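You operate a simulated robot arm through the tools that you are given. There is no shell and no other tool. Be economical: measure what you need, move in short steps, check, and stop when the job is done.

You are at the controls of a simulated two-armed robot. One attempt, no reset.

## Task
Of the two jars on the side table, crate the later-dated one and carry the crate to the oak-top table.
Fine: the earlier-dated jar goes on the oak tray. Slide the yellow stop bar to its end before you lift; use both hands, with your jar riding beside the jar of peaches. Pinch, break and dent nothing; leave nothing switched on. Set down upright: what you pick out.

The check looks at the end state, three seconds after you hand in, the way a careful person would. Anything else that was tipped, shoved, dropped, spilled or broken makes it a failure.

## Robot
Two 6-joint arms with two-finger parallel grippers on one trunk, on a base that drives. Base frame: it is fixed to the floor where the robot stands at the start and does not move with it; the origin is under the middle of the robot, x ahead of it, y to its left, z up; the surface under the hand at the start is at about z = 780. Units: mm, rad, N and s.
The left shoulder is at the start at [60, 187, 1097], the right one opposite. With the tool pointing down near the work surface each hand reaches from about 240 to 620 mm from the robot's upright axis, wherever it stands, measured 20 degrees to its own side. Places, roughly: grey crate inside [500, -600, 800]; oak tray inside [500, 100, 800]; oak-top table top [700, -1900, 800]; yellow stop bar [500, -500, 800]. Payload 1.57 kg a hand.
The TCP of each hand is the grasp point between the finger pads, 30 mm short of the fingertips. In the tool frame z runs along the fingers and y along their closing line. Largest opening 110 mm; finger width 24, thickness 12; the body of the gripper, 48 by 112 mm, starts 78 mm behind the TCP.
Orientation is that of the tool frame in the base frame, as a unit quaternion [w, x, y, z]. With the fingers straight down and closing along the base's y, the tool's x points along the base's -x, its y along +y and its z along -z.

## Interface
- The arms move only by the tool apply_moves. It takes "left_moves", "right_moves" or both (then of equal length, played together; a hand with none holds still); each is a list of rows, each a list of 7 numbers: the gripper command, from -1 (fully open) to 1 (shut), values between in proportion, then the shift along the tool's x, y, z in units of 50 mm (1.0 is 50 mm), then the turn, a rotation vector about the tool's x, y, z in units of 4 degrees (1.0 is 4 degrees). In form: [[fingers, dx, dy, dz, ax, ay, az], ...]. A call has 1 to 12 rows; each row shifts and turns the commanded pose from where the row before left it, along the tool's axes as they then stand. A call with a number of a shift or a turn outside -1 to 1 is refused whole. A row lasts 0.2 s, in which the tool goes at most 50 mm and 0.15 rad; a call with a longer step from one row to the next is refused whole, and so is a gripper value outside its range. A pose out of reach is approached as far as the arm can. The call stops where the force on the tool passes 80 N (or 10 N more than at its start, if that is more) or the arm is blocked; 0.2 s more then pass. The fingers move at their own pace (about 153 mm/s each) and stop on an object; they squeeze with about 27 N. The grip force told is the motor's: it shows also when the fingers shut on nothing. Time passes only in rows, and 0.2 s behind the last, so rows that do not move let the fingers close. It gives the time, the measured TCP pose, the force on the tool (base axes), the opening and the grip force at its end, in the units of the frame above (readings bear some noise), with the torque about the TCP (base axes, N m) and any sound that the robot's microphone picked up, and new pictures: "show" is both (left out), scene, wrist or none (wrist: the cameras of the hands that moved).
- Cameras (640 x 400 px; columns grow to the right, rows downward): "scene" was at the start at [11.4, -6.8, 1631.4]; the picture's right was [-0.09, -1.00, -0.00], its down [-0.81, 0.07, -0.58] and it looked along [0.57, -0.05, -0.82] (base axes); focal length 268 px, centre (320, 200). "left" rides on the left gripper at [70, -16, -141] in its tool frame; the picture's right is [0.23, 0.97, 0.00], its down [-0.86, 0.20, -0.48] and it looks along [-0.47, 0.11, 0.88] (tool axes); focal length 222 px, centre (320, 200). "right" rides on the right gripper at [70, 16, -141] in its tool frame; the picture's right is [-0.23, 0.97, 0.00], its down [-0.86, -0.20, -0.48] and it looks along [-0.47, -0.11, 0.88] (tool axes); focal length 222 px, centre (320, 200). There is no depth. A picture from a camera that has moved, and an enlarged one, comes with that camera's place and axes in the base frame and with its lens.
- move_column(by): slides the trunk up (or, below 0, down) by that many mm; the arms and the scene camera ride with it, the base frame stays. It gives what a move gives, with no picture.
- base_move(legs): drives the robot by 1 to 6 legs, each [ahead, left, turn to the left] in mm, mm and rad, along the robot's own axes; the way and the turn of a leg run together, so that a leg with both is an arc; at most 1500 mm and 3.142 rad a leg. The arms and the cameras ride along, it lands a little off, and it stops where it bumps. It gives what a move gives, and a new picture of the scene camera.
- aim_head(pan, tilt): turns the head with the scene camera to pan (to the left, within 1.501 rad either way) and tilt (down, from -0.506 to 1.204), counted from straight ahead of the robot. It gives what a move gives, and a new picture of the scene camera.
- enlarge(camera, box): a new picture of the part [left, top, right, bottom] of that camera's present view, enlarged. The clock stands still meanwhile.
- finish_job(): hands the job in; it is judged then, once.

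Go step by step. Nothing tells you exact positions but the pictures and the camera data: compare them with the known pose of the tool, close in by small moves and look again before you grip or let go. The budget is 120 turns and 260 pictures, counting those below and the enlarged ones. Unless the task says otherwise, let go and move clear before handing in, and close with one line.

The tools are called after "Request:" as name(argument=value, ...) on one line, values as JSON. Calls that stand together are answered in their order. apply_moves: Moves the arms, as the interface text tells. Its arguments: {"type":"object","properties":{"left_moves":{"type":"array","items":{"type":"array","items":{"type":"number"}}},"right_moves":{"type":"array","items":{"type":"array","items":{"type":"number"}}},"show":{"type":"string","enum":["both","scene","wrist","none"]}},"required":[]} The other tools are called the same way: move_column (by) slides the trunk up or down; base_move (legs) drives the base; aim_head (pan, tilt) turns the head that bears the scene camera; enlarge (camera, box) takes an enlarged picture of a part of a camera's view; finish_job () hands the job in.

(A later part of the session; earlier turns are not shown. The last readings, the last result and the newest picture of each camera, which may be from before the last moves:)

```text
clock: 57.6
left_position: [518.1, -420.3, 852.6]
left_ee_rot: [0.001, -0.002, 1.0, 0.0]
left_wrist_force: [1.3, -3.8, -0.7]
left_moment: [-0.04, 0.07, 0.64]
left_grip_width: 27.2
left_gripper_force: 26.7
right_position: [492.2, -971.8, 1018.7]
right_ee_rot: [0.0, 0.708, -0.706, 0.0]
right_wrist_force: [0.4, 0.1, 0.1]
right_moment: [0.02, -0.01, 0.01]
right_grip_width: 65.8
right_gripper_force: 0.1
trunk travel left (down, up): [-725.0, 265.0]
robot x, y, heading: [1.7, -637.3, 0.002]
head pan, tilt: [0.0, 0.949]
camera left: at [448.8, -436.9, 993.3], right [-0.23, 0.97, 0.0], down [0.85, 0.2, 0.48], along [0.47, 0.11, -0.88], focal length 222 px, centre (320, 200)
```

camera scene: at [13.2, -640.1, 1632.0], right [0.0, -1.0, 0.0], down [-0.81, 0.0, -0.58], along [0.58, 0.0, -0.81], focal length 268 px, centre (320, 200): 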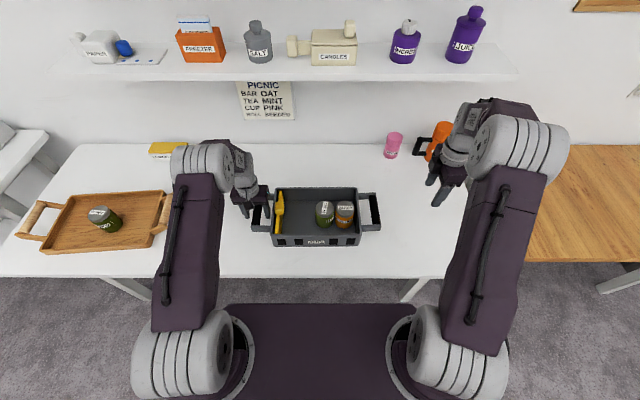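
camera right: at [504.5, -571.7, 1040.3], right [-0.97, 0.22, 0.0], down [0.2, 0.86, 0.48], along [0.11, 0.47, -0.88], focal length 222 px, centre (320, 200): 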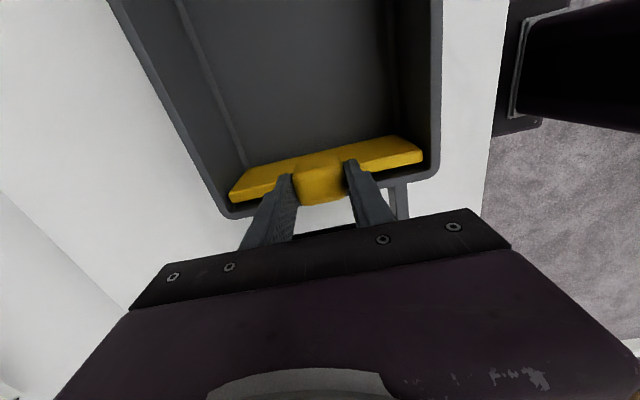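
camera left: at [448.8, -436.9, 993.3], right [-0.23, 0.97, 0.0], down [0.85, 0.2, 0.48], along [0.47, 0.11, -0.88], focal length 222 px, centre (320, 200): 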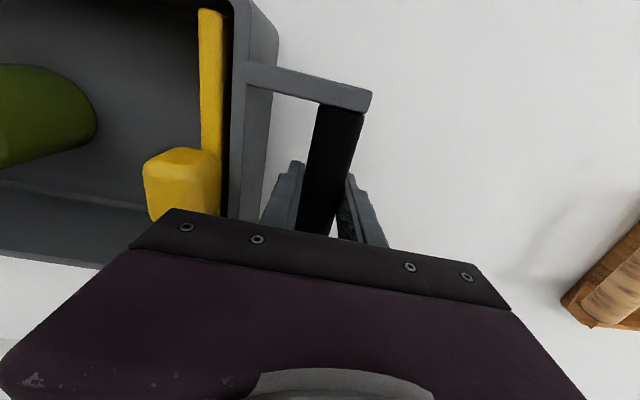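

Handle held (27 mm). Now bring the right hand over the knob, kept slightly to the −y side to stay clear of the left gripper.

Request:
apply_moves(right_moves=[[-0.4, -0.9, -0.054, 0, 0, 0, 0], [-0.4, -0.9, -0.054, 0, 0, 0, 0], [-0.4, -0.9, -0.054, 0, 0, 0, 0], [-0.4, -0.9, -0.054, 0, 0, 0, 0], [-0.4, -0.9, -0.054, 0, 0, 0, 0], [-0.4, -0.9, -0.054, 0, 0, 0, 0], [-0.4, -0.9, -0.054, 0, 0, 0, 0], [-0.4, -0.9, -0.054, 0, 0, 0, 0], [-0.4, -0.9, -0.054, 0, 0, 0, 0], [-0.4, -0.8, -0.054, 0, 0, 0, 0], [-0.4, 0, 0, 0.8, 0, 0, 0], [-0.4, 0, 0, 0, 0, 0, 0]])

Request:
enlarge(camera="scene", box=[235, 140, 315, 240])

```text
clock: 60.2
left_position: [518.1, -418.8, 852.7]
left_ee_rot: [0.0, -0.001, 1.0, 0.0]
left_wrist_force: [0.7, 0.5, 0.8]
left_moment: [0.0, 0.1, 0.62]
left_grip_width: 27.3
left_gripper_force: 26.6
right_position: [507.3, -531.9, 976.6]
right_ee_rot: [0.0, 0.708, -0.707, 0.0]
right_wrist_force: [-0.5, -0.7, 0.0]
right_moment: [-0.02, -0.02, -0.03]
right_grip_width: 77.2
right_gripper_force: 0.1
right hand out of reach, approached as far as the arm can: row 10
trunk travel left (down, up): [-725.0, 265.0]
robot x, y, heading: [0.6, -641.8, 0.007]
head pan, tilt: [0.0, 0.949]
camera scene: at [13.4, -639.9, 1632.0], right [0.0, -1.0, 0.0], down [-0.81, 0.0, -0.58], along [0.58, 0.0, -0.81], focal length 268 px, centre (320, 200)
camera right: at [490.7, -602.1, 1118.0], right [-0.97, 0.22, 0.0], down [0.2, 0.86, 0.48], along [0.11, 0.47, -0.88], focal length 222 px, centre (320, 200)
```

scene: 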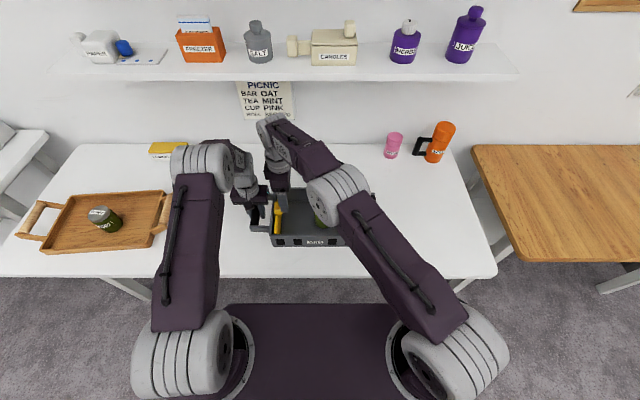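
right: 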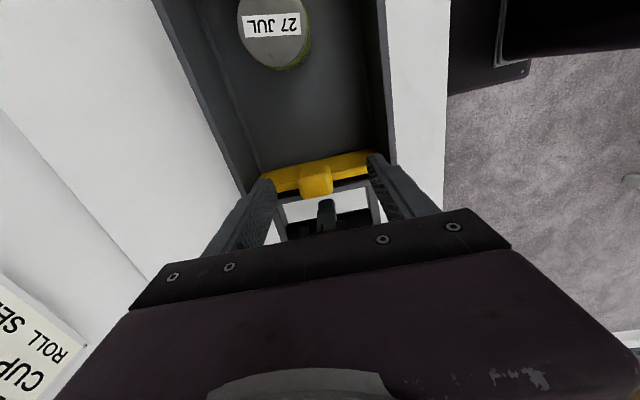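

```text
4.00 times, centred on (275, 190) of scene
camera zoom: at [13.4, -639.9, 1632.0], right [0.0, -1.0, 0.0], down [-0.81, 0.0, -0.58], along [0.58, 0.0, -0.81], focal length 1074 px, centre (500, 240)
```

zoom: 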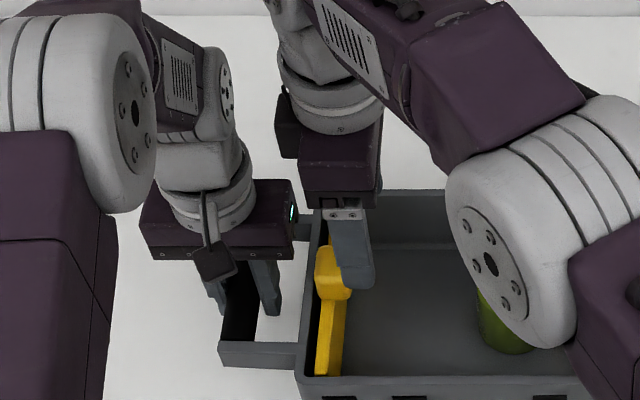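

The right hand can't reach from here. I release the handle, raise the left hand, drive 90 mm left, and come back to both spots.

Request:
apply_moves(left_moves=[[0.3, 0, 0, 0, 0, 0, 0], [-0.1, 0, 0, 0, 0, 0, 0], [-0.1, 0, 0, 0, 0, 0, 0], [-0.1, 0, 0, -0.6, 0, 0, 0], [-0.1, 0, 0, -0.7, 0, 0, 0], [-0.1, 0, 0, 0, 0, 0, 0]], show="none")

Request:
base_move(legs=[[0, 90, 0]])

```text
clock: 61.6
left_position: [518.5, -420.5, 918.2]
left_ee_rot: [-0.001, -0.002, 1.0, 0.0]
left_wrist_force: [0.0, -0.6, 0.0]
left_moment: [0.01, -0.01, 0.0]
left_grip_width: 60.8
left_gripper_force: 0.0
right_position: [507.0, -531.4, 977.3]
right_ee_rot: [0.001, 0.708, -0.706, 0.0]
right_wrist_force: [0.9, -1.0, 0.1]
right_moment: [0.05, 0.02, 0.02]
right_grip_width: 77.1
right_gripper_force: 0.1
trunk travel left (down, up): [-725.0, 265.0]
robot x, y, heading: [0.2, -641.1, -0.0]
head pan, tilt: [0.0, 0.949]
```

```text
clock: 62.7
left_position: [517.5, -331.6, 917.7]
left_ee_rot: [0.0, -0.001, 1.0, 0.0]
left_wrist_force: [0.0, 0.0, -0.2]
left_moment: [-0.01, 0.01, 0.0]
left_grip_width: 60.4
left_gripper_force: 0.0
right_position: [507.7, -442.1, 978.5]
right_ee_rot: [-0.001, 0.708, -0.706, 0.0]
right_wrist_force: [0.2, 0.9, 0.4]
right_moment: [0.0, 0.01, 0.04]
right_grip_width: 77.2
right_gripper_force: 0.0
trunk travel left (down, up): [-725.0, 265.0]
robot x, y, heading: [-2.2, -548.8, 0.009]
head pan, tilt: [0.0, 0.949]
camera scene: at [13.1, -550.2, 1632.0], right [0.0, -1.0, 0.0], down [-0.81, 0.0, -0.58], along [0.58, 0.0, -0.81], focal length 268 px, centre (320, 200)
```

scene: 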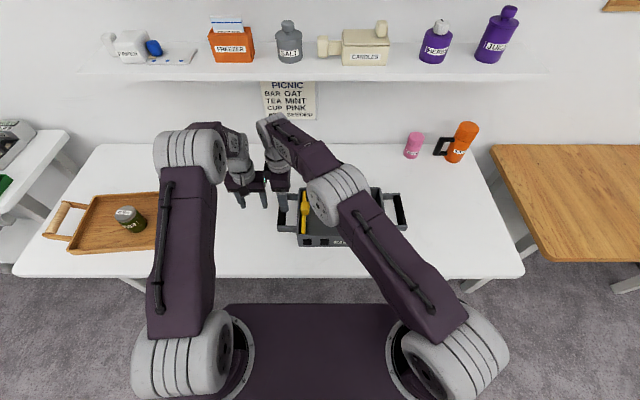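

Request:
apply_moves(left_moves=[[-0.1, 0, -0.9, 0, 0, 0, 0], [-0.1, 0, -0.86, 0, 0, 0, 0], [-0.1, 0, 0, 0, 0, 0, 0]], right_moves=[[-0.4, 0.9, -0.11, 0, 0, 0, 0], [-0.4, 0.46, -0.11, 0, 0, 0, 0], [-0.4, 0, 0, 0, 0, 0, 0]])

```text
clock: 63.5
left_position: [517.3, -417.6, 918.3]
left_ee_rot: [0.0, -0.002, 1.0, -0.001]
left_wrist_force: [0.2, 0.4, 0.0]
left_moment: [-0.02, 0.0, -0.03]
left_grip_width: 60.5
left_gripper_force: 0.1
right_position: [517.0, -507.8, 978.3]
right_ee_rot: [0.001, 0.708, -0.706, 0.0]
right_wrist_force: [-0.4, 0.3, 0.0]
right_moment: [0.0, 0.0, -0.01]
right_grip_width: 77.3
right_gripper_force: 0.1
trunk travel left (down, up): [-725.0, 265.0]
robot x, y, heading: [2.1, -549.3, 0.004]
head pan, tilt: [0.0, 0.949]
camera scene: at [13.1, -547.2, 1632.0], right [0.0, -1.0, 0.0], down [-0.81, 0.0, -0.58], along [0.58, 0.0, -0.81], focal length 268 px, centre (320, 200)
camera right: at [501.3, -578.8, 1118.8], right [-0.97, 0.22, 0.0], down [0.2, 0.86, 0.48], along [0.11, 0.46, -0.88], focal length 222 px, centre (320, 200)
camera left: at [447.6, -434.9, 1058.7], right [-0.23, 0.97, 0.0], down [0.85, 0.2, 0.48], along [0.47, 0.11, -0.88], focal length 222 px, centre (320, 200)
```

scene: 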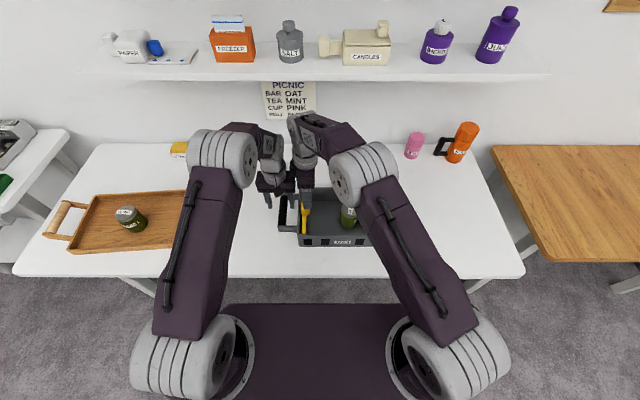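
right: 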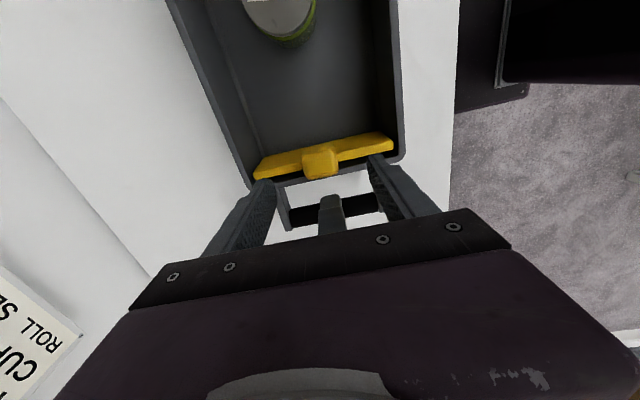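
left: 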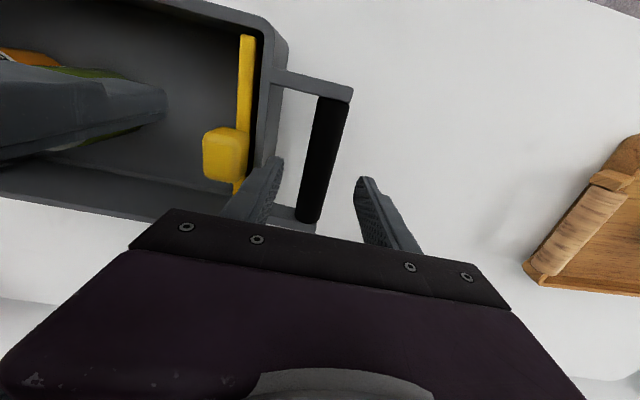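

Lower the left hand onto the handle again and grip it.

Request:
apply_moves(left_moves=[[-0.1, 0, -0.03, 0.5, 0, 0, 0], [-0.1, 0, 0, 0.4, 0, 0, 0], [-0.1, 0, 0, 0.4, 0, 0, 0], [-0.1, 0, 0, 0, 0, 0, 0], [0.3, 0, 0, 0, 0, 0, 0], [0.5, 0, 0, 0, 0, 0, 0], [1, 0, 0, 0, 0, 0, 0], [1, 0, 0, 0, 0, 0, 0]], show="wrist")

Request:
enlarge(camera="right", box=[160, 50, 480, 250])

Request:
enlarge(camera="scene", box=[250, 140, 350, 240])

```text
clock: 65.3
left_position: [518.8, -419.6, 853.4]
left_ee_rot: [0.0, -0.002, 1.0, 0.001]
left_wrist_force: [1.2, 3.3, 0.1]
left_moment: [-0.02, 0.08, 0.59]
left_grip_width: 27.6
left_gripper_force: 26.7
right_position: [517.7, -510.7, 978.2]
right_ee_rot: [0.0, 0.708, -0.706, 0.001]
right_wrist_force: [-1.7, 0.3, -0.3]
right_moment: [-0.01, 0.0, -0.02]
right_grip_width: 77.1
right_gripper_force: 0.1
trunk travel left (down, up): [-725.0, 265.0]
robot x, y, heading: [-2.5, -554.1, 0.005]
head pan, tilt: [0.0, 0.949]
camera left: at [448.8, -436.8, 994.0], right [-0.23, 0.97, 0.0], down [0.85, 0.2, 0.48], along [0.47, 0.11, -0.88], focal length 222 px, centre (320, 200)
```

left: 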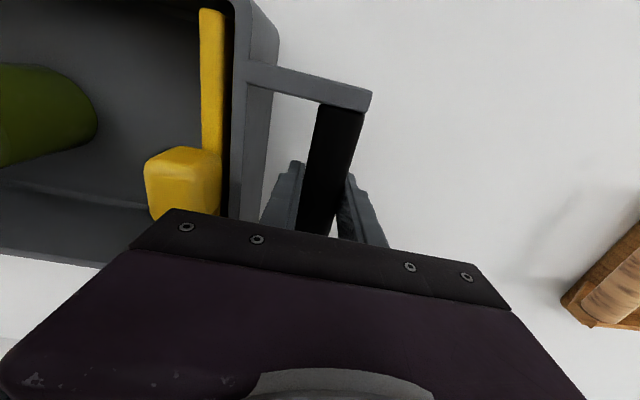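

```text
2.00 times, centred on (320, 150) of right
camera zoom: at [501.4, -580.0, 1118.6], right [-0.97, 0.22, 0.0], down [0.2, 0.86, 0.48], along [0.11, 0.47, -0.88], focal length 444 px, centre (320, 300)
```

zoom: 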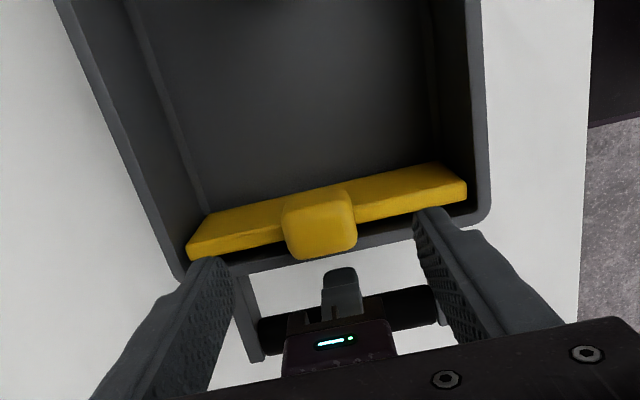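

```text
4.00 times, centred on (300, 190) of scene
camera zoom: at [13.4, -549.2, 1632.0], right [0.0, -1.0, 0.0], down [-0.81, 0.0, -0.58], along [0.58, 0.0, -0.81], focal length 1074 px, centre (400, 240)
```

zoom: 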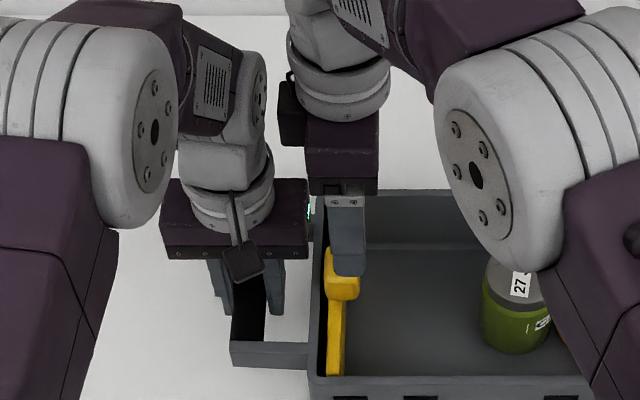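

Lower the right hand onto the knob (keeping y ≈ −508) in two stages, then close.

Request:
apply_moves(right_moves=[[-0.4, -0.05, -0.04, 0.5, 0, 0, 0], [-0.4, 0, 0, 0.5, 0, 0, 0], [-0.4, 0, 0, 0.3, 0, 0, 0], [-0.4, 0, 0, 0.26, 0, 0, 0], [-0.4, 0, 0, 0, 0, 0, 0]])

Request:
enlarge(camera="right", box=[160, 50, 480, 250])

```text
clock: 66.5
left_position: [517.4, -420.5, 853.9]
left_ee_rot: [0.0, -0.002, 1.0, 0.001]
left_wrist_force: [1.4, 3.7, 0.9]
left_moment: [-0.03, 0.01, 0.58]
left_grip_width: 27.3
left_gripper_force: 27.4
right_position: [519.3, -508.2, 900.1]
right_ee_rot: [0.0, 0.708, -0.706, 0.0]
right_wrist_force: [0.1, -0.1, -0.3]
right_moment: [0.06, 0.0, 0.0]
right_grip_width: 77.1
right_gripper_force: 0.1
trunk travel left (down, up): [-725.0, 265.0]
robot x, y, heading: [1.9, -546.9, 0.005]
head pan, tilt: [0.0, 0.949]
camera scene: at [13.5, -549.3, 1632.0], right [0.0, -1.0, 0.0], down [-0.81, 0.0, -0.58], along [0.58, 0.0, -0.81], focal length 268 px, centre (320, 200)
camera right: at [504.3, -577.8, 1040.3], right [-0.97, 0.22, 0.0], down [0.2, 0.86, 0.48], along [0.11, 0.47, -0.88], focal length 222 px, centre (320, 200)
```

scene: 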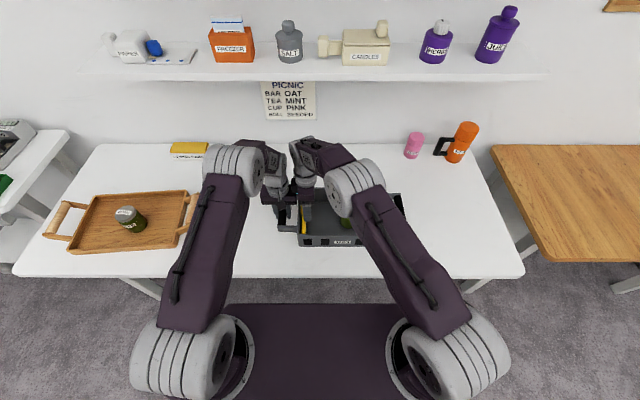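
right: 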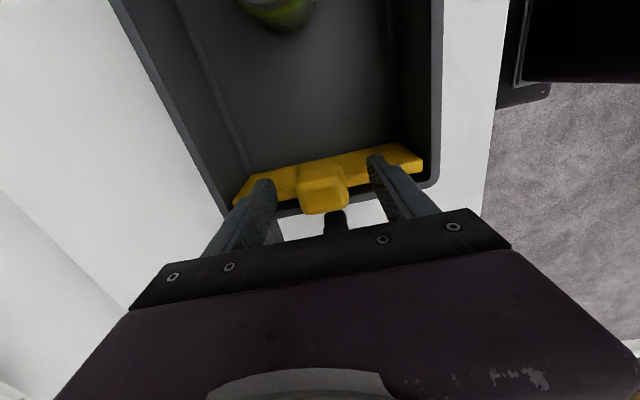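

```text
2.00 times, centred on (320, 150) of right
camera zoom: at [504.3, -577.8, 1040.3], right [-0.97, 0.22, 0.0], down [0.2, 0.86, 0.48], along [0.11, 0.47, -0.88], focal length 444 px, centre (320, 300)
```

zoom: 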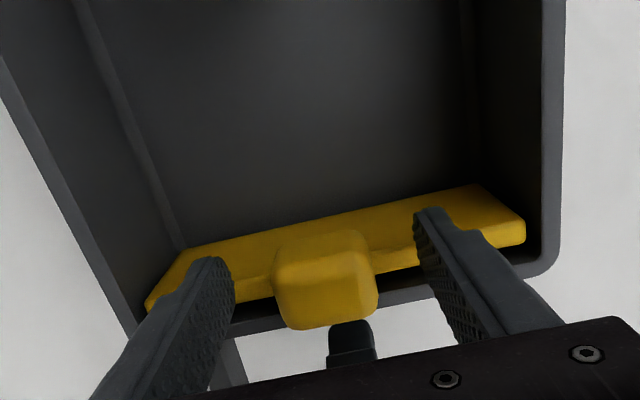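

Good alignment. Close on the knob and slide 40 mm toward −y, with the left hand holding the crate.

Request:
apply_moves(right_moves=[[0, 0, 0, 0, 0, 0, 0], [0.5, 0, 0, 0, 0, 0, 0], [1, 0, 0, 0, 0, 0, 0], [1, 0, 0, 0, 0, 0, 0], [1, 0.2, 0, 0, 0, 0, 0], [1, 0.2, 0, 0, 0, 0, 0], [1, 0.2, 0, 0, 0, 0, 0], [1, 0.2, 0, 0, 0, 0, 0], [1, 0, 0, 0, 0, 0, 0]])

Request:
enlarge(camera="right", box=[160, 0, 480, 250])

```text
clock: 68.5
left_position: [519.2, -419.7, 853.1]
left_ee_rot: [0.0, -0.002, 1.0, 0.0]
left_wrist_force: [3.7, -1.9, 0.4]
left_moment: [-0.11, 0.07, 0.56]
left_grip_width: 27.4
left_gripper_force: 27.0
right_position: [520.6, -547.6, 900.0]
right_ee_rot: [0.001, 0.709, -0.706, 0.0]
right_wrist_force: [-0.5, 2.0, 6.2]
right_moment: [0.33, -0.03, 0.14]
right_grip_width: 39.7
right_gripper_force: 27.1
trunk travel left (down, up): [-725.0, 265.0]
robot x, y, heading: [1.7, -554.2, 0.003]
head pan, tilt: [0.0, 0.949]
camera scene: at [13.5, -549.5, 1632.0], right [0.0, -1.0, 0.0], down [-0.81, 0.0, -0.58], along [0.58, 0.0, -0.81], focal length 268 px, centre (320, 200)
camera right: at [504.3, -617.8, 1040.3], right [-0.97, 0.22, 0.0], down [0.2, 0.86, 0.48], along [0.11, 0.47, -0.88], focal length 222 px, centre (320, 200)
```

scene: 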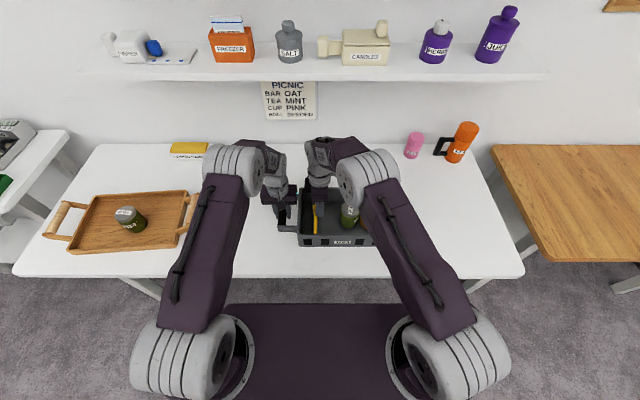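
right: 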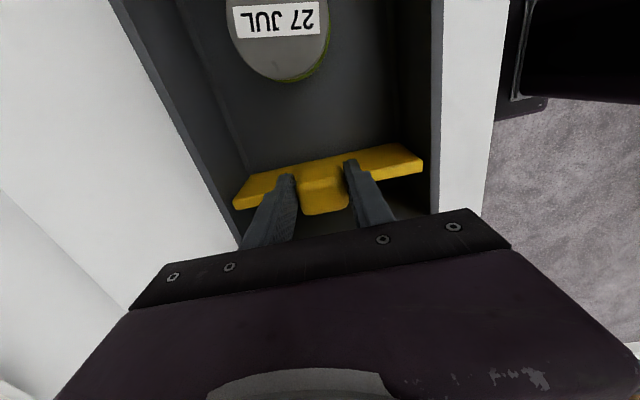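

```text
1.60 times, centred on (320, 125) of right
camera zoom: at [504.3, -617.8, 1040.3], right [-0.97, 0.22, 0.0], down [0.2, 0.86, 0.48], along [0.11, 0.47, -0.88], focal length 355 px, centre (320, 320)
```

zoom: 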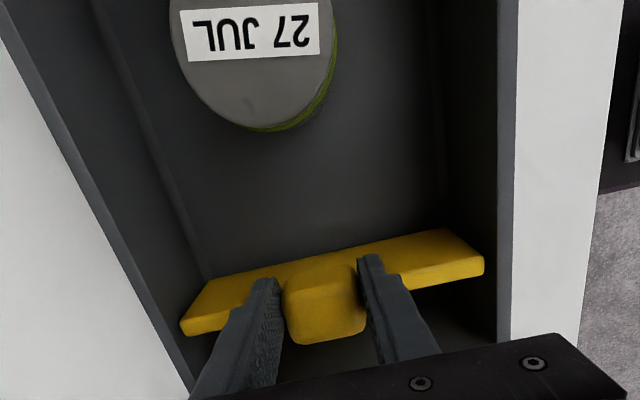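

The bar slides and the crate stays put. Continue 40 mm more, gently.

Request:
apply_moves(right_moves=[[1, 0.2, 0, 0, 0, 0, 0], [1, 0.2, 0, 0, 0, 0, 0], [1, 0.2, 0, 0, 0, 0, 0], [1, 0.2, 0, 0, 0, 0, 0], [1, 0, 0, 0, 0, 0, 0]])

```text
clock: 69.7
left_position: [517.7, -421.1, 853.6]
left_ee_rot: [0.0, -0.002, 1.0, 0.0]
left_wrist_force: [1.4, -0.7, -1.1]
left_moment: [-0.11, 0.05, 0.48]
left_grip_width: 27.2
left_gripper_force: 26.8
right_position: [520.5, -587.8, 901.0]
right_ee_rot: [0.0, 0.708, -0.706, 0.0]
right_wrist_force: [3.6, 1.9, 2.8]
right_moment: [0.21, -0.04, 0.13]
right_grip_width: 39.6
right_gripper_force: 27.2
trunk travel left (down, up): [-725.0, 265.0]
robot x, y, heading: [3.2, -550.4, 0.0]
head pan, tilt: [0.0, 0.949]
camera scene: at [13.7, -549.8, 1632.0], right [0.0, -1.0, 0.0], down [-0.81, 0.0, -0.58], along [0.58, 0.0, -0.81], focal length 268 px, centre (320, 200)
camera right: at [504.5, -658.0, 1040.3], right [-0.97, 0.22, 0.0], down [0.2, 0.86, 0.48], along [0.11, 0.47, -0.88], focal length 222 px, centre (320, 200)
```

scene: 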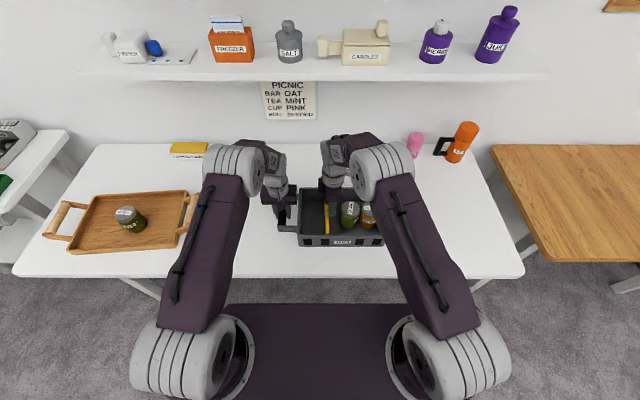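
right: 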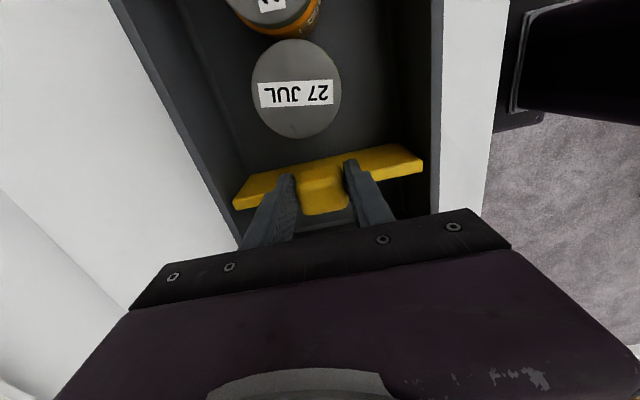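

Still free; continue in 10 mm steps, watching the force for a stop.

Request:
apply_moves(right_moves=[[1, 0.15, 0, 0, 0, 0, 0], [1, 0.15, 0, 0, 0, 0, 0], [1, 0, 0, 0, 0, 0, 0]], show="wrist")

Request:
apply_moves(right_moves=[[1, 0.1, 0, 0, 0, 0, 0], [1, 0, 0, 0, 0, 0, 0]], show="wrist")

Request:
apply_moves(right_moves=[[1, 0.1, 0, 0, 0, 0, 0], [1, 0, 0, 0, 0, 0, 0]], show="wrist")

```text
clock: 70.5
left_position: [518.1, -422.7, 854.0]
left_ee_rot: [0.0, 0.0, 1.0, -0.001]
left_wrist_force: [-0.9, -23.1, -0.7]
left_moment: [0.02, -0.01, -0.56]
left_grip_width: 27.1
left_gripper_force: 26.8
right_position: [518.0, -603.5, 899.6]
right_ee_rot: [0.001, 0.707, -0.707, -0.001]
right_wrist_force: [-2.2, 19.6, -0.5]
right_moment: [0.37, 0.0, -0.01]
right_grip_width: 39.8
right_gripper_force: 26.9
trunk travel left (down, up): [-725.0, 265.0]
robot x, y, heading: [-0.0, -549.5, 0.002]
head pan, tilt: [0.0, 0.949]
camera right: at [503.6, -673.3, 1040.1], right [-0.97, 0.22, 0.0], down [0.2, 0.86, 0.48], along [0.11, 0.47, -0.88], focal length 222 px, centre (320, 200)
```

right: 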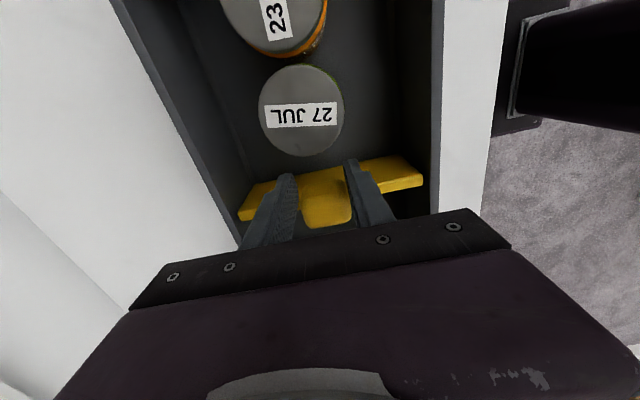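

```text
clock: 71.1
left_position: [518.5, -418.0, 853.8]
left_ee_rot: [-0.001, -0.002, 1.0, 0.001]
left_wrist_force: [-0.5, 2.8, 0.1]
left_moment: [0.37, 0.23, -0.13]
left_grip_width: 27.3
left_gripper_force: 26.7
right_position: [519.3, -607.8, 899.9]
right_ee_rot: [0.001, 0.708, -0.706, 0.0]
right_wrist_force: [0.1, 0.7, 0.4]
right_moment: [0.01, 0.0, -0.03]
right_grip_width: 0.0
right_gripper_force: 20.8
trunk travel left (down, up): [-725.0, 265.0]
robot x, y, heading: [-0.0, -548.9, 0.006]
head pan, tilt: [0.0, 0.949]
camera right: at [504.2, -678.1, 1040.4], right [-0.97, 0.22, 0.0], down [0.2, 0.86, 0.48], along [0.11, 0.46, -0.88], focal length 222 px, centre (320, 200)
```

right: 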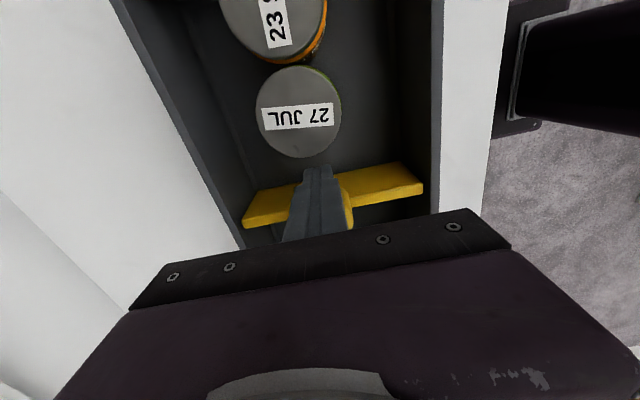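

```text
clock: 71.7
left_position: [517.5, -420.7, 853.6]
left_ee_rot: [0.001, -0.001, 1.0, -0.001]
left_wrist_force: [0.8, 3.0, 0.0]
left_moment: [0.1, 0.18, -0.17]
left_grip_width: 27.5
left_gripper_force: 27.7
right_position: [520.2, -611.9, 899.4]
right_ee_rot: [0.002, 0.708, -0.706, 0.0]
right_wrist_force: [0.5, 0.1, -0.3]
right_moment: [-0.02, -0.05, 0.01]
right_grip_width: 0.2
right_gripper_force: 21.2
trunk travel left (down, up): [-725.0, 265.0]
robot x, y, heading: [1.6, -551.9, 0.005]
head pan, tilt: [0.0, 0.949]
camera right: at [504.5, -682.5, 1040.5], right [-0.97, 0.22, 0.0], down [0.2, 0.86, 0.48], along [0.11, 0.47, -0.88], focal length 222 px, centre (320, 200)
```

right: 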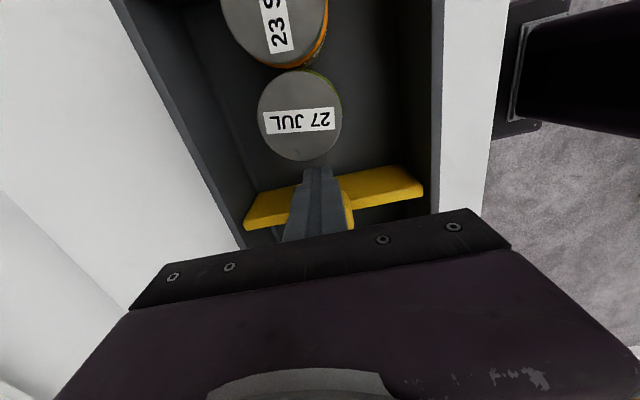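

The bar hit its stop with ~20 N, then the fingers slipped off the knob. To be sure it's fully at its end, I'll push the knob from behind (+y side) with closed fingers.

Request:
apply_moves(right_moves=[[1, 0, 0, -0.8, 0, 0, 0], [1, -0.7, 0, 0, 0, 0, 0], [1, -0.68, 0, 0, 0, 0, 0], [1, 0, 0, 0.8, 0, 0, 0], [1, 0, 0, 0, 0, 0, 0]])

Request:
enlarge(camera="scene", box=[270, 160, 390, 260])

```text
clock: 72.9
left_position: [518.8, -421.2, 853.9]
left_ee_rot: [0.0, -0.001, 1.0, 0.0]
left_wrist_force: [-0.2, -0.5, -0.2]
left_moment: [0.01, -0.06, -0.29]
left_grip_width: 27.2
left_gripper_force: 27.2
right_position: [520.8, -542.5, 899.5]
right_ee_rot: [0.0, 0.709, -0.705, 0.001]
right_wrist_force: [-0.1, 0.8, 0.7]
right_moment: [0.02, -0.03, -0.01]
right_grip_width: 0.0
right_gripper_force: 21.2
trunk travel left (down, up): [-725.0, 265.0]
robot x, y, heading: [-2.1, -549.0, -0.0]
head pan, tilt: [0.0, 0.949]
camera scene: at [13.6, -549.9, 1632.0], right [0.0, -1.0, 0.0], down [-0.81, 0.0, -0.58], along [0.58, 0.0, -0.81], focal length 268 px, centre (320, 200)
camera right: at [504.3, -614.0, 1039.7], right [-0.97, 0.22, 0.0], down [0.2, 0.86, 0.48], along [0.11, 0.47, -0.88], focal length 222 px, centre (320, 200)
```

scene: 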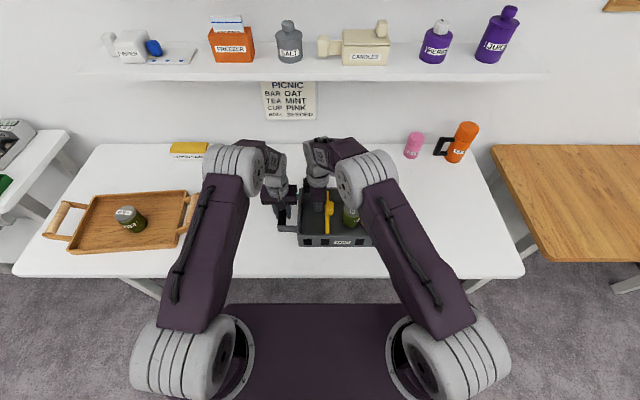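
right: 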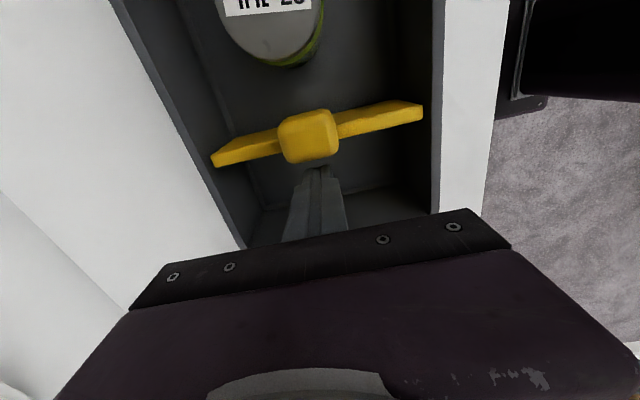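

```text
4.00 times, centred on (330, 210) of scene
camera zoom: at [13.6, -549.9, 1632.0], right [0.0, -1.0, 0.0], down [-0.81, 0.0, -0.58], along [0.58, 0.0, -0.81], focal length 1074 px, centre (280, 160)
```

zoom: 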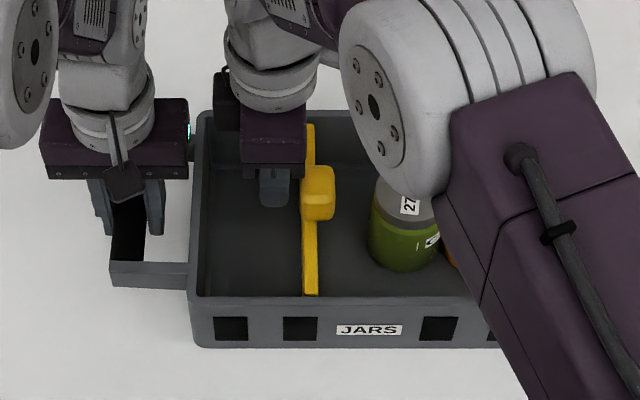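

Now push −y in small steps.

Request:
apply_moves(right_moves=[[1, 0.15, 0, 0, 0, 0, 0], [1, 0.1, 0, 0, 0, 0, 0], [1, 0, 0, 0, 0, 0, 0]], show="wrist")

Request:
apply_moves(right_moves=[[1, 0.1, 0, 0, 0, 0, 0], [1, 0, 0, 0, 0, 0, 0]], show="wrist")

```text
clock: 73.7
left_position: [518.5, -421.3, 853.7]
left_ee_rot: [0.0, -0.001, 1.0, -0.001]
left_wrist_force: [-0.3, -18.2, -0.4]
left_moment: [0.1, 0.38, -0.35]
left_grip_width: 27.0
left_gripper_force: 26.8
right_position: [521.3, -553.2, 901.5]
right_ee_rot: [-0.001, 0.708, -0.706, 0.0]
right_wrist_force: [-0.2, 20.7, -3.6]
right_moment: [0.35, 0.3, -0.02]
right_grip_width: 0.2
right_gripper_force: 21.3
trunk travel left (down, up): [-725.0, 265.0]
robot x, y, heading: [0.4, -548.4, 0.006]
head pan, tilt: [0.0, 0.949]
camera right: at [504.4, -624.6, 1040.1], right [-0.97, 0.22, 0.0], down [0.2, 0.85, 0.48], along [0.11, 0.47, -0.88], focal length 222 px, centre (320, 200)
```

right: 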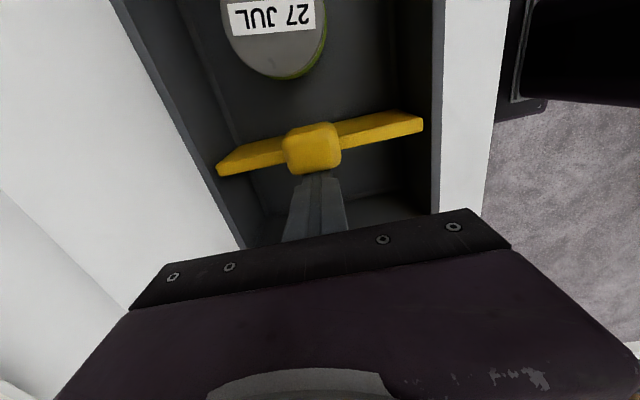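

```text
clock: 74.3
left_position: [519.0, -422.8, 854.2]
left_ee_rot: [0.001, 0.0, 1.0, -0.001]
left_wrist_force: [-4.8, -48.1, 5.8]
left_moment: [0.07, -0.45, -0.42]
left_grip_width: 27.7
left_gripper_force: 27.6
right_position: [521.0, -556.1, 900.2]
right_ee_rot: [-0.005, 0.708, -0.706, -0.002]
right_wrist_force: [5.4, 52.1, -7.6]
right_moment: [0.72, -0.09, 0.1]
right_grip_width: 0.0
right_gripper_force: 22.2
trunk travel left (down, up): [-725.0, 265.0]
robot x, y, heading: [-1.9, -548.5, 0.009]
head pan, tilt: [0.0, 0.949]
camera right: at [504.0, -627.6, 1039.9], right [-0.97, 0.23, 0.0], down [0.2, 0.85, 0.49], along [0.11, 0.47, -0.87], focal length 222 px, centre (320, 200)
```

right: 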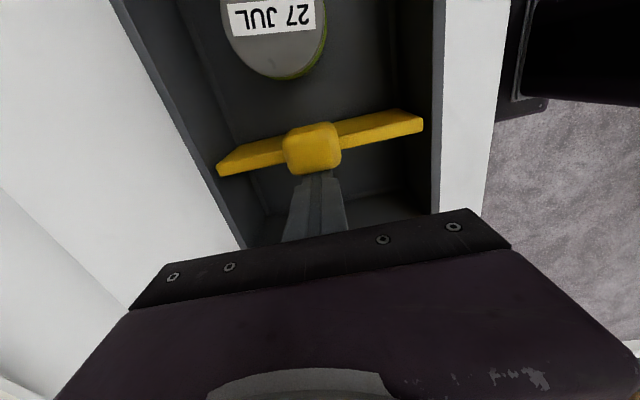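

Hard stop confirmed (52 N, no motion): the bar is at its end. Back off, retreat the right hand, release and lift the left, and turn the right hand back to close along y.

Request:
apply_moves(left_moves=[[1, 0, 0, 0, 0, 0, 0], [1, 0, 0, 0, 0, 0, 0], [1, 0, 0, 0, 0, 0, 0], [0.3, 0, 0, 0, 0, 0, 0], [-0.1, 0, 0, 0, 0, 0, 0], [-0.1, 0, 0, 0, 0, 0, 0], [-0.1, 0, 0, -0.6, 0, 0, 0], [-0.1, 0, 0, -0.7, 0, 0, 0], [-0.1, 0, 0, 0, 0, 0, 0], [-0.1, 0, 0, 0, 0, 0, 0], [-0.1, 0, 0, 0, 0, 0, 0], [-0.1, 0, 0, 0, 0, 0, 0]], right_moves=[[1, -0.2, 0, 0, 0, 0, 0], [1, 0, 0, -0.9, 0, 0, 0], [1, 0, 0, -0.9, 0, 0, 0], [1, 0, 0, -0.9, 0, 0, 0], [-0.1, 0.9, 0, 0, 0, 0, 0], [-0.1, 0.9, 0, 0, 0, 0, 0], [-0.1, 0.9, 0, 0, 0, 0, 0], [-0.1, 0.9, 0, 0, 0, 0, 0], [-0.1, 0.6, 0, 0, 0, 0, 0], [-0.1, 0, 0, 0, 0, 0, 1], [-0.1, 0, 0, 0, 0, 0, 1], [-0.1, 0, 0, 0, 0, 0, 1]], show="scene")

Request:
apply_moves(right_moves=[[-0.1, 0, 0, 0, 0, 0, 1], [-0.1, 0, 0, 0, 0, 0, 1], [-0.1, 0, 0, 0, 0, 0, 1], [-0.1, 0, 0, 0, 0, 0, 1], [-0.1, 0, 0, 0, 0, 0, 1], [-0.1, 0, 0, 0, 0, 0, 1], [-0.1, 0, 0, 0, 0, 0, 1], [-0.1, 0, 0, 0, 0, 0, 1], [-0.1, 0, 0, 0, 0, 0, 1], [-0.1, 0, 0, 0, 0, 0, 1], [-0.1, 0, 0, 0, 0, 0, 1], [-0.1, 0, 0, 0, 0, 0, 1]], show="none")

Request:
apply_moves(right_moves=[[-0.1, 0, 0, 0, 0, 0, 1], [-0.1, 0, 0, 0, 0, 0, 1], [-0.1, 0, 0, 0, 0, 0, 1], [-0.1, 0, 0, 0, 0, 0, 1], [-0.1, 0, 0, 0, 0, 0, 1], [-0.1, 0, 0, 0, 0, 0, 1], [-0.1, 0, 0, 0, 0, 0, 1], [-0.1, 0, 0, 0, 0, 0, 0.5], [-0.1, 0, 0, 0, 0, 0, 0]], show="none")

Request:
base_move(legs=[[0, -73, 0]])

```text
clock: 76.9
left_position: [517.2, -421.2, 917.2]
left_ee_rot: [0.0, -0.002, 1.0, 0.0]
left_wrist_force: [-1.0, 0.7, 0.9]
left_moment: [-0.01, -0.01, 0.01]
left_grip_width: 60.6
left_gripper_force: 0.1
right_position: [520.5, -761.3, 1035.7]
right_ee_rot: [0.0, -0.63, 0.777, 0.0]
right_wrist_force: [-0.4, -0.1, 0.2]
right_moment: [0.0, 0.01, -0.02]
right_grip_width: 60.4
right_gripper_force: 0.0
trunk travel left (down, up): [-725.0, 265.0]
robot x, y, heading: [1.4, -551.1, 0.002]
head pan, tilt: [0.0, 0.949]
camera scene: at [13.4, -550.1, 1632.0], right [0.0, -1.0, 0.0], down [-0.81, 0.0, -0.58], along [0.58, 0.0, -0.81], focal length 268 px, centre (320, 200)
```

scene: 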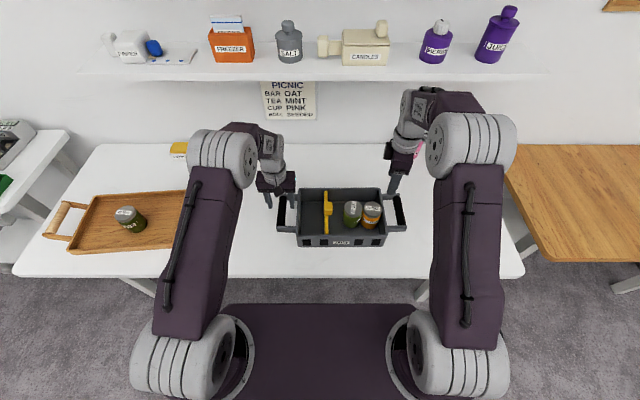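

```text
clock: 79.5
left_position: [517.0, -420.7, 917.8]
left_ee_rot: [0.0, -0.002, 1.0, 0.0]
left_wrist_force: [-0.1, -0.3, 0.1]
left_moment: [0.01, -0.01, 0.03]
left_grip_width: 60.4
left_gripper_force: 0.0
right_position: [520.3, -762.2, 1035.7]
right_ee_rot: [0.0, -0.26, 0.966, 0.001]
right_wrist_force: [0.0, 0.7, 0.5]
right_moment: [0.02, -0.01, -0.02]
right_grip_width: 60.5
right_gripper_force: 0.0
trunk travel left (down, up): [-725.0, 265.0]
robot x, y, heading: [3.5, -550.0, 0.004]
head pan, tilt: [0.0, 0.949]
```

```text
clock: 81.5
left_position: [516.5, -420.3, 918.1]
left_ee_rot: [0.0, -0.002, 1.0, 0.001]
left_wrist_force: [-0.8, -0.7, -0.6]
left_moment: [-0.01, -0.06, 0.01]
left_grip_width: 60.7
left_gripper_force: 0.1
right_position: [520.8, -762.8, 1035.8]
right_ee_rot: [0.0, -0.001, 1.0, -0.001]
right_wrist_force: [-0.6, -0.6, -0.3]
right_moment: [0.01, -0.02, 0.02]
right_grip_width: 60.4
right_gripper_force: 0.1
trunk travel left (down, up): [-725.0, 265.0]
robot x, y, heading: [3.6, -549.9, -0.001]
head pan, tilt: [0.0, 0.949]
```

```text
clock: 82.5
left_position: [516.9, -492.2, 918.8]
left_ee_rot: [0.0, -0.003, 1.0, 0.0]
left_wrist_force: [-0.4, -0.2, 0.3]
left_moment: [0.0, 0.0, -0.01]
left_grip_width: 60.7
left_gripper_force: 0.1
right_position: [521.0, -832.3, 1035.4]
right_ee_rot: [0.0, -0.001, 1.0, -0.001]
right_wrist_force: [-0.1, 0.7, 0.7]
right_moment: [-0.01, -0.01, 0.0]
right_grip_width: 60.5
right_gripper_force: 0.2
trunk travel left (down, up): [-725.0, 265.0]
robot x, y, heading: [-0.2, -624.4, -0.002]
head pan, tilt: [0.0, 0.949]
camera scene: at [13.3, -621.2, 1632.0], right [0.0, -1.0, 0.0], down [-0.81, 0.0, -0.58], along [0.58, 0.0, -0.81], focal length 268 px, centre (320, 200)
```

scene: 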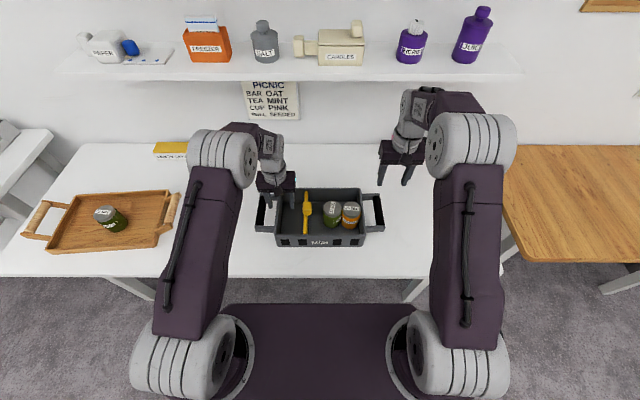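

Now left hand back over the left handle, right hand down toward the right handle (≈ y −829).

Request:
apply_moves(left_moves=[[-0.1, 0, 0.8, 0, 0, 0, 0], [-0.1, 0, 0.64, 0, 0, 0, 0], [-0.1, 0, 0, 0, 0, 0, 0], [-0.1, 0, 0, 0, 0, 0, 0]], right_moves=[[-0.1, 0.06, 0.06, 0.9, 0, 0, 0], [-0.1, 0, 0, 0.9, 0, 0, 0], [-0.1, 0, 0, 0.55, 0, 0, 0], [-0.1, 0, 0, 0, 0, 0, 0]])

Request:
enlarge(camera="scene", box=[240, 160, 400, 260])

```text
clock: 83.5
left_position: [518.2, -419.1, 918.9]
left_ee_rot: [0.0, -0.002, 1.0, 0.0]
left_wrist_force: [0.6, 0.8, 0.3]
left_moment: [-0.03, 0.0, 0.02]
left_grip_width: 60.4
left_gripper_force: 0.0
right_position: [518.7, -829.0, 917.5]
right_ee_rot: [0.0, -0.003, 1.0, -0.002]
right_wrist_force: [-0.3, 0.0, -0.7]
right_moment: [-0.01, -0.03, 0.01]
right_grip_width: 60.3
right_gripper_force: 0.0
trunk travel left (down, up): [-725.0, 265.0]
robot x, y, heading: [-2.5, -626.5, 0.011]
head pan, tilt: [0.0, 0.949]
camera scene: at [13.1, -621.2, 1632.0], right [0.0, -1.0, 0.0], down [-0.81, 0.0, -0.58], along [0.58, 0.0, -0.81], focal length 268 px, centre (320, 200)
camera right: at [448.6, -813.1, 1057.2], right [0.22, 0.97, 0.0], down [0.86, -0.2, 0.48], along [0.47, -0.11, -0.88], focal length 222 px, centre (320, 200)
camera left: at [448.1, -435.7, 1059.5], right [-0.23, 0.97, 0.0], down [0.85, 0.2, 0.48], along [0.47, 0.11, -0.88], focal length 222 px, centre (320, 200)
```

scene: 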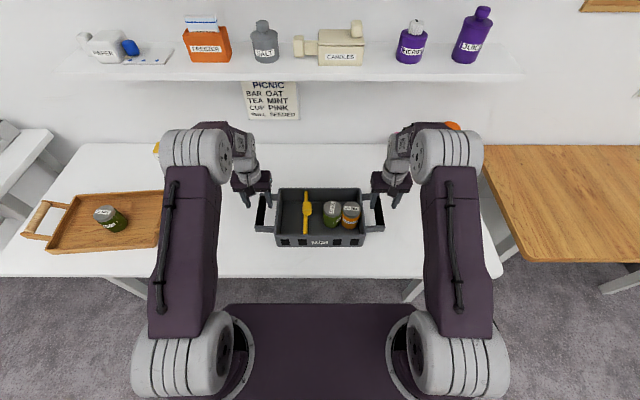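
right: 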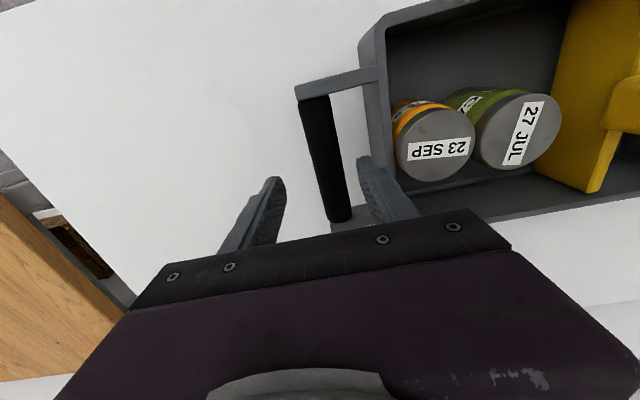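
left: 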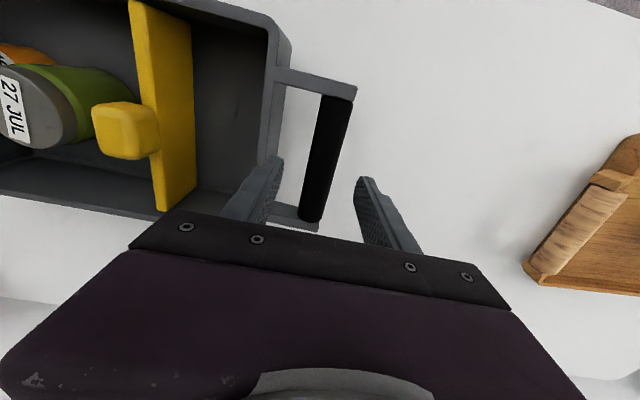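

```text
4.00 times, centred on (320, 210) of scene
camera zoom: at [13.1, -621.2, 1632.0], right [0.0, -1.0, 0.0], down [-0.81, 0.0, -0.58], along [0.58, 0.0, -0.81], focal length 1074 px, centre (320, 160)
```

zoom: 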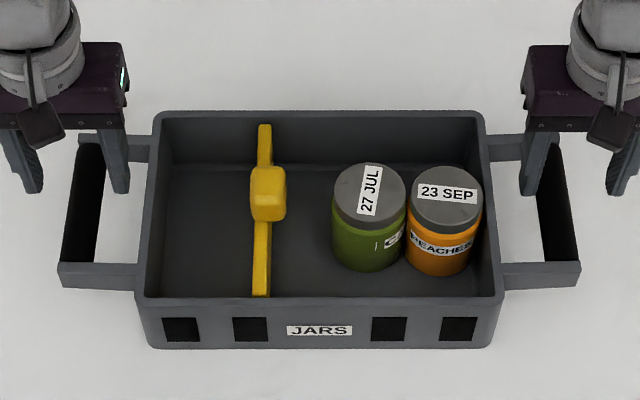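

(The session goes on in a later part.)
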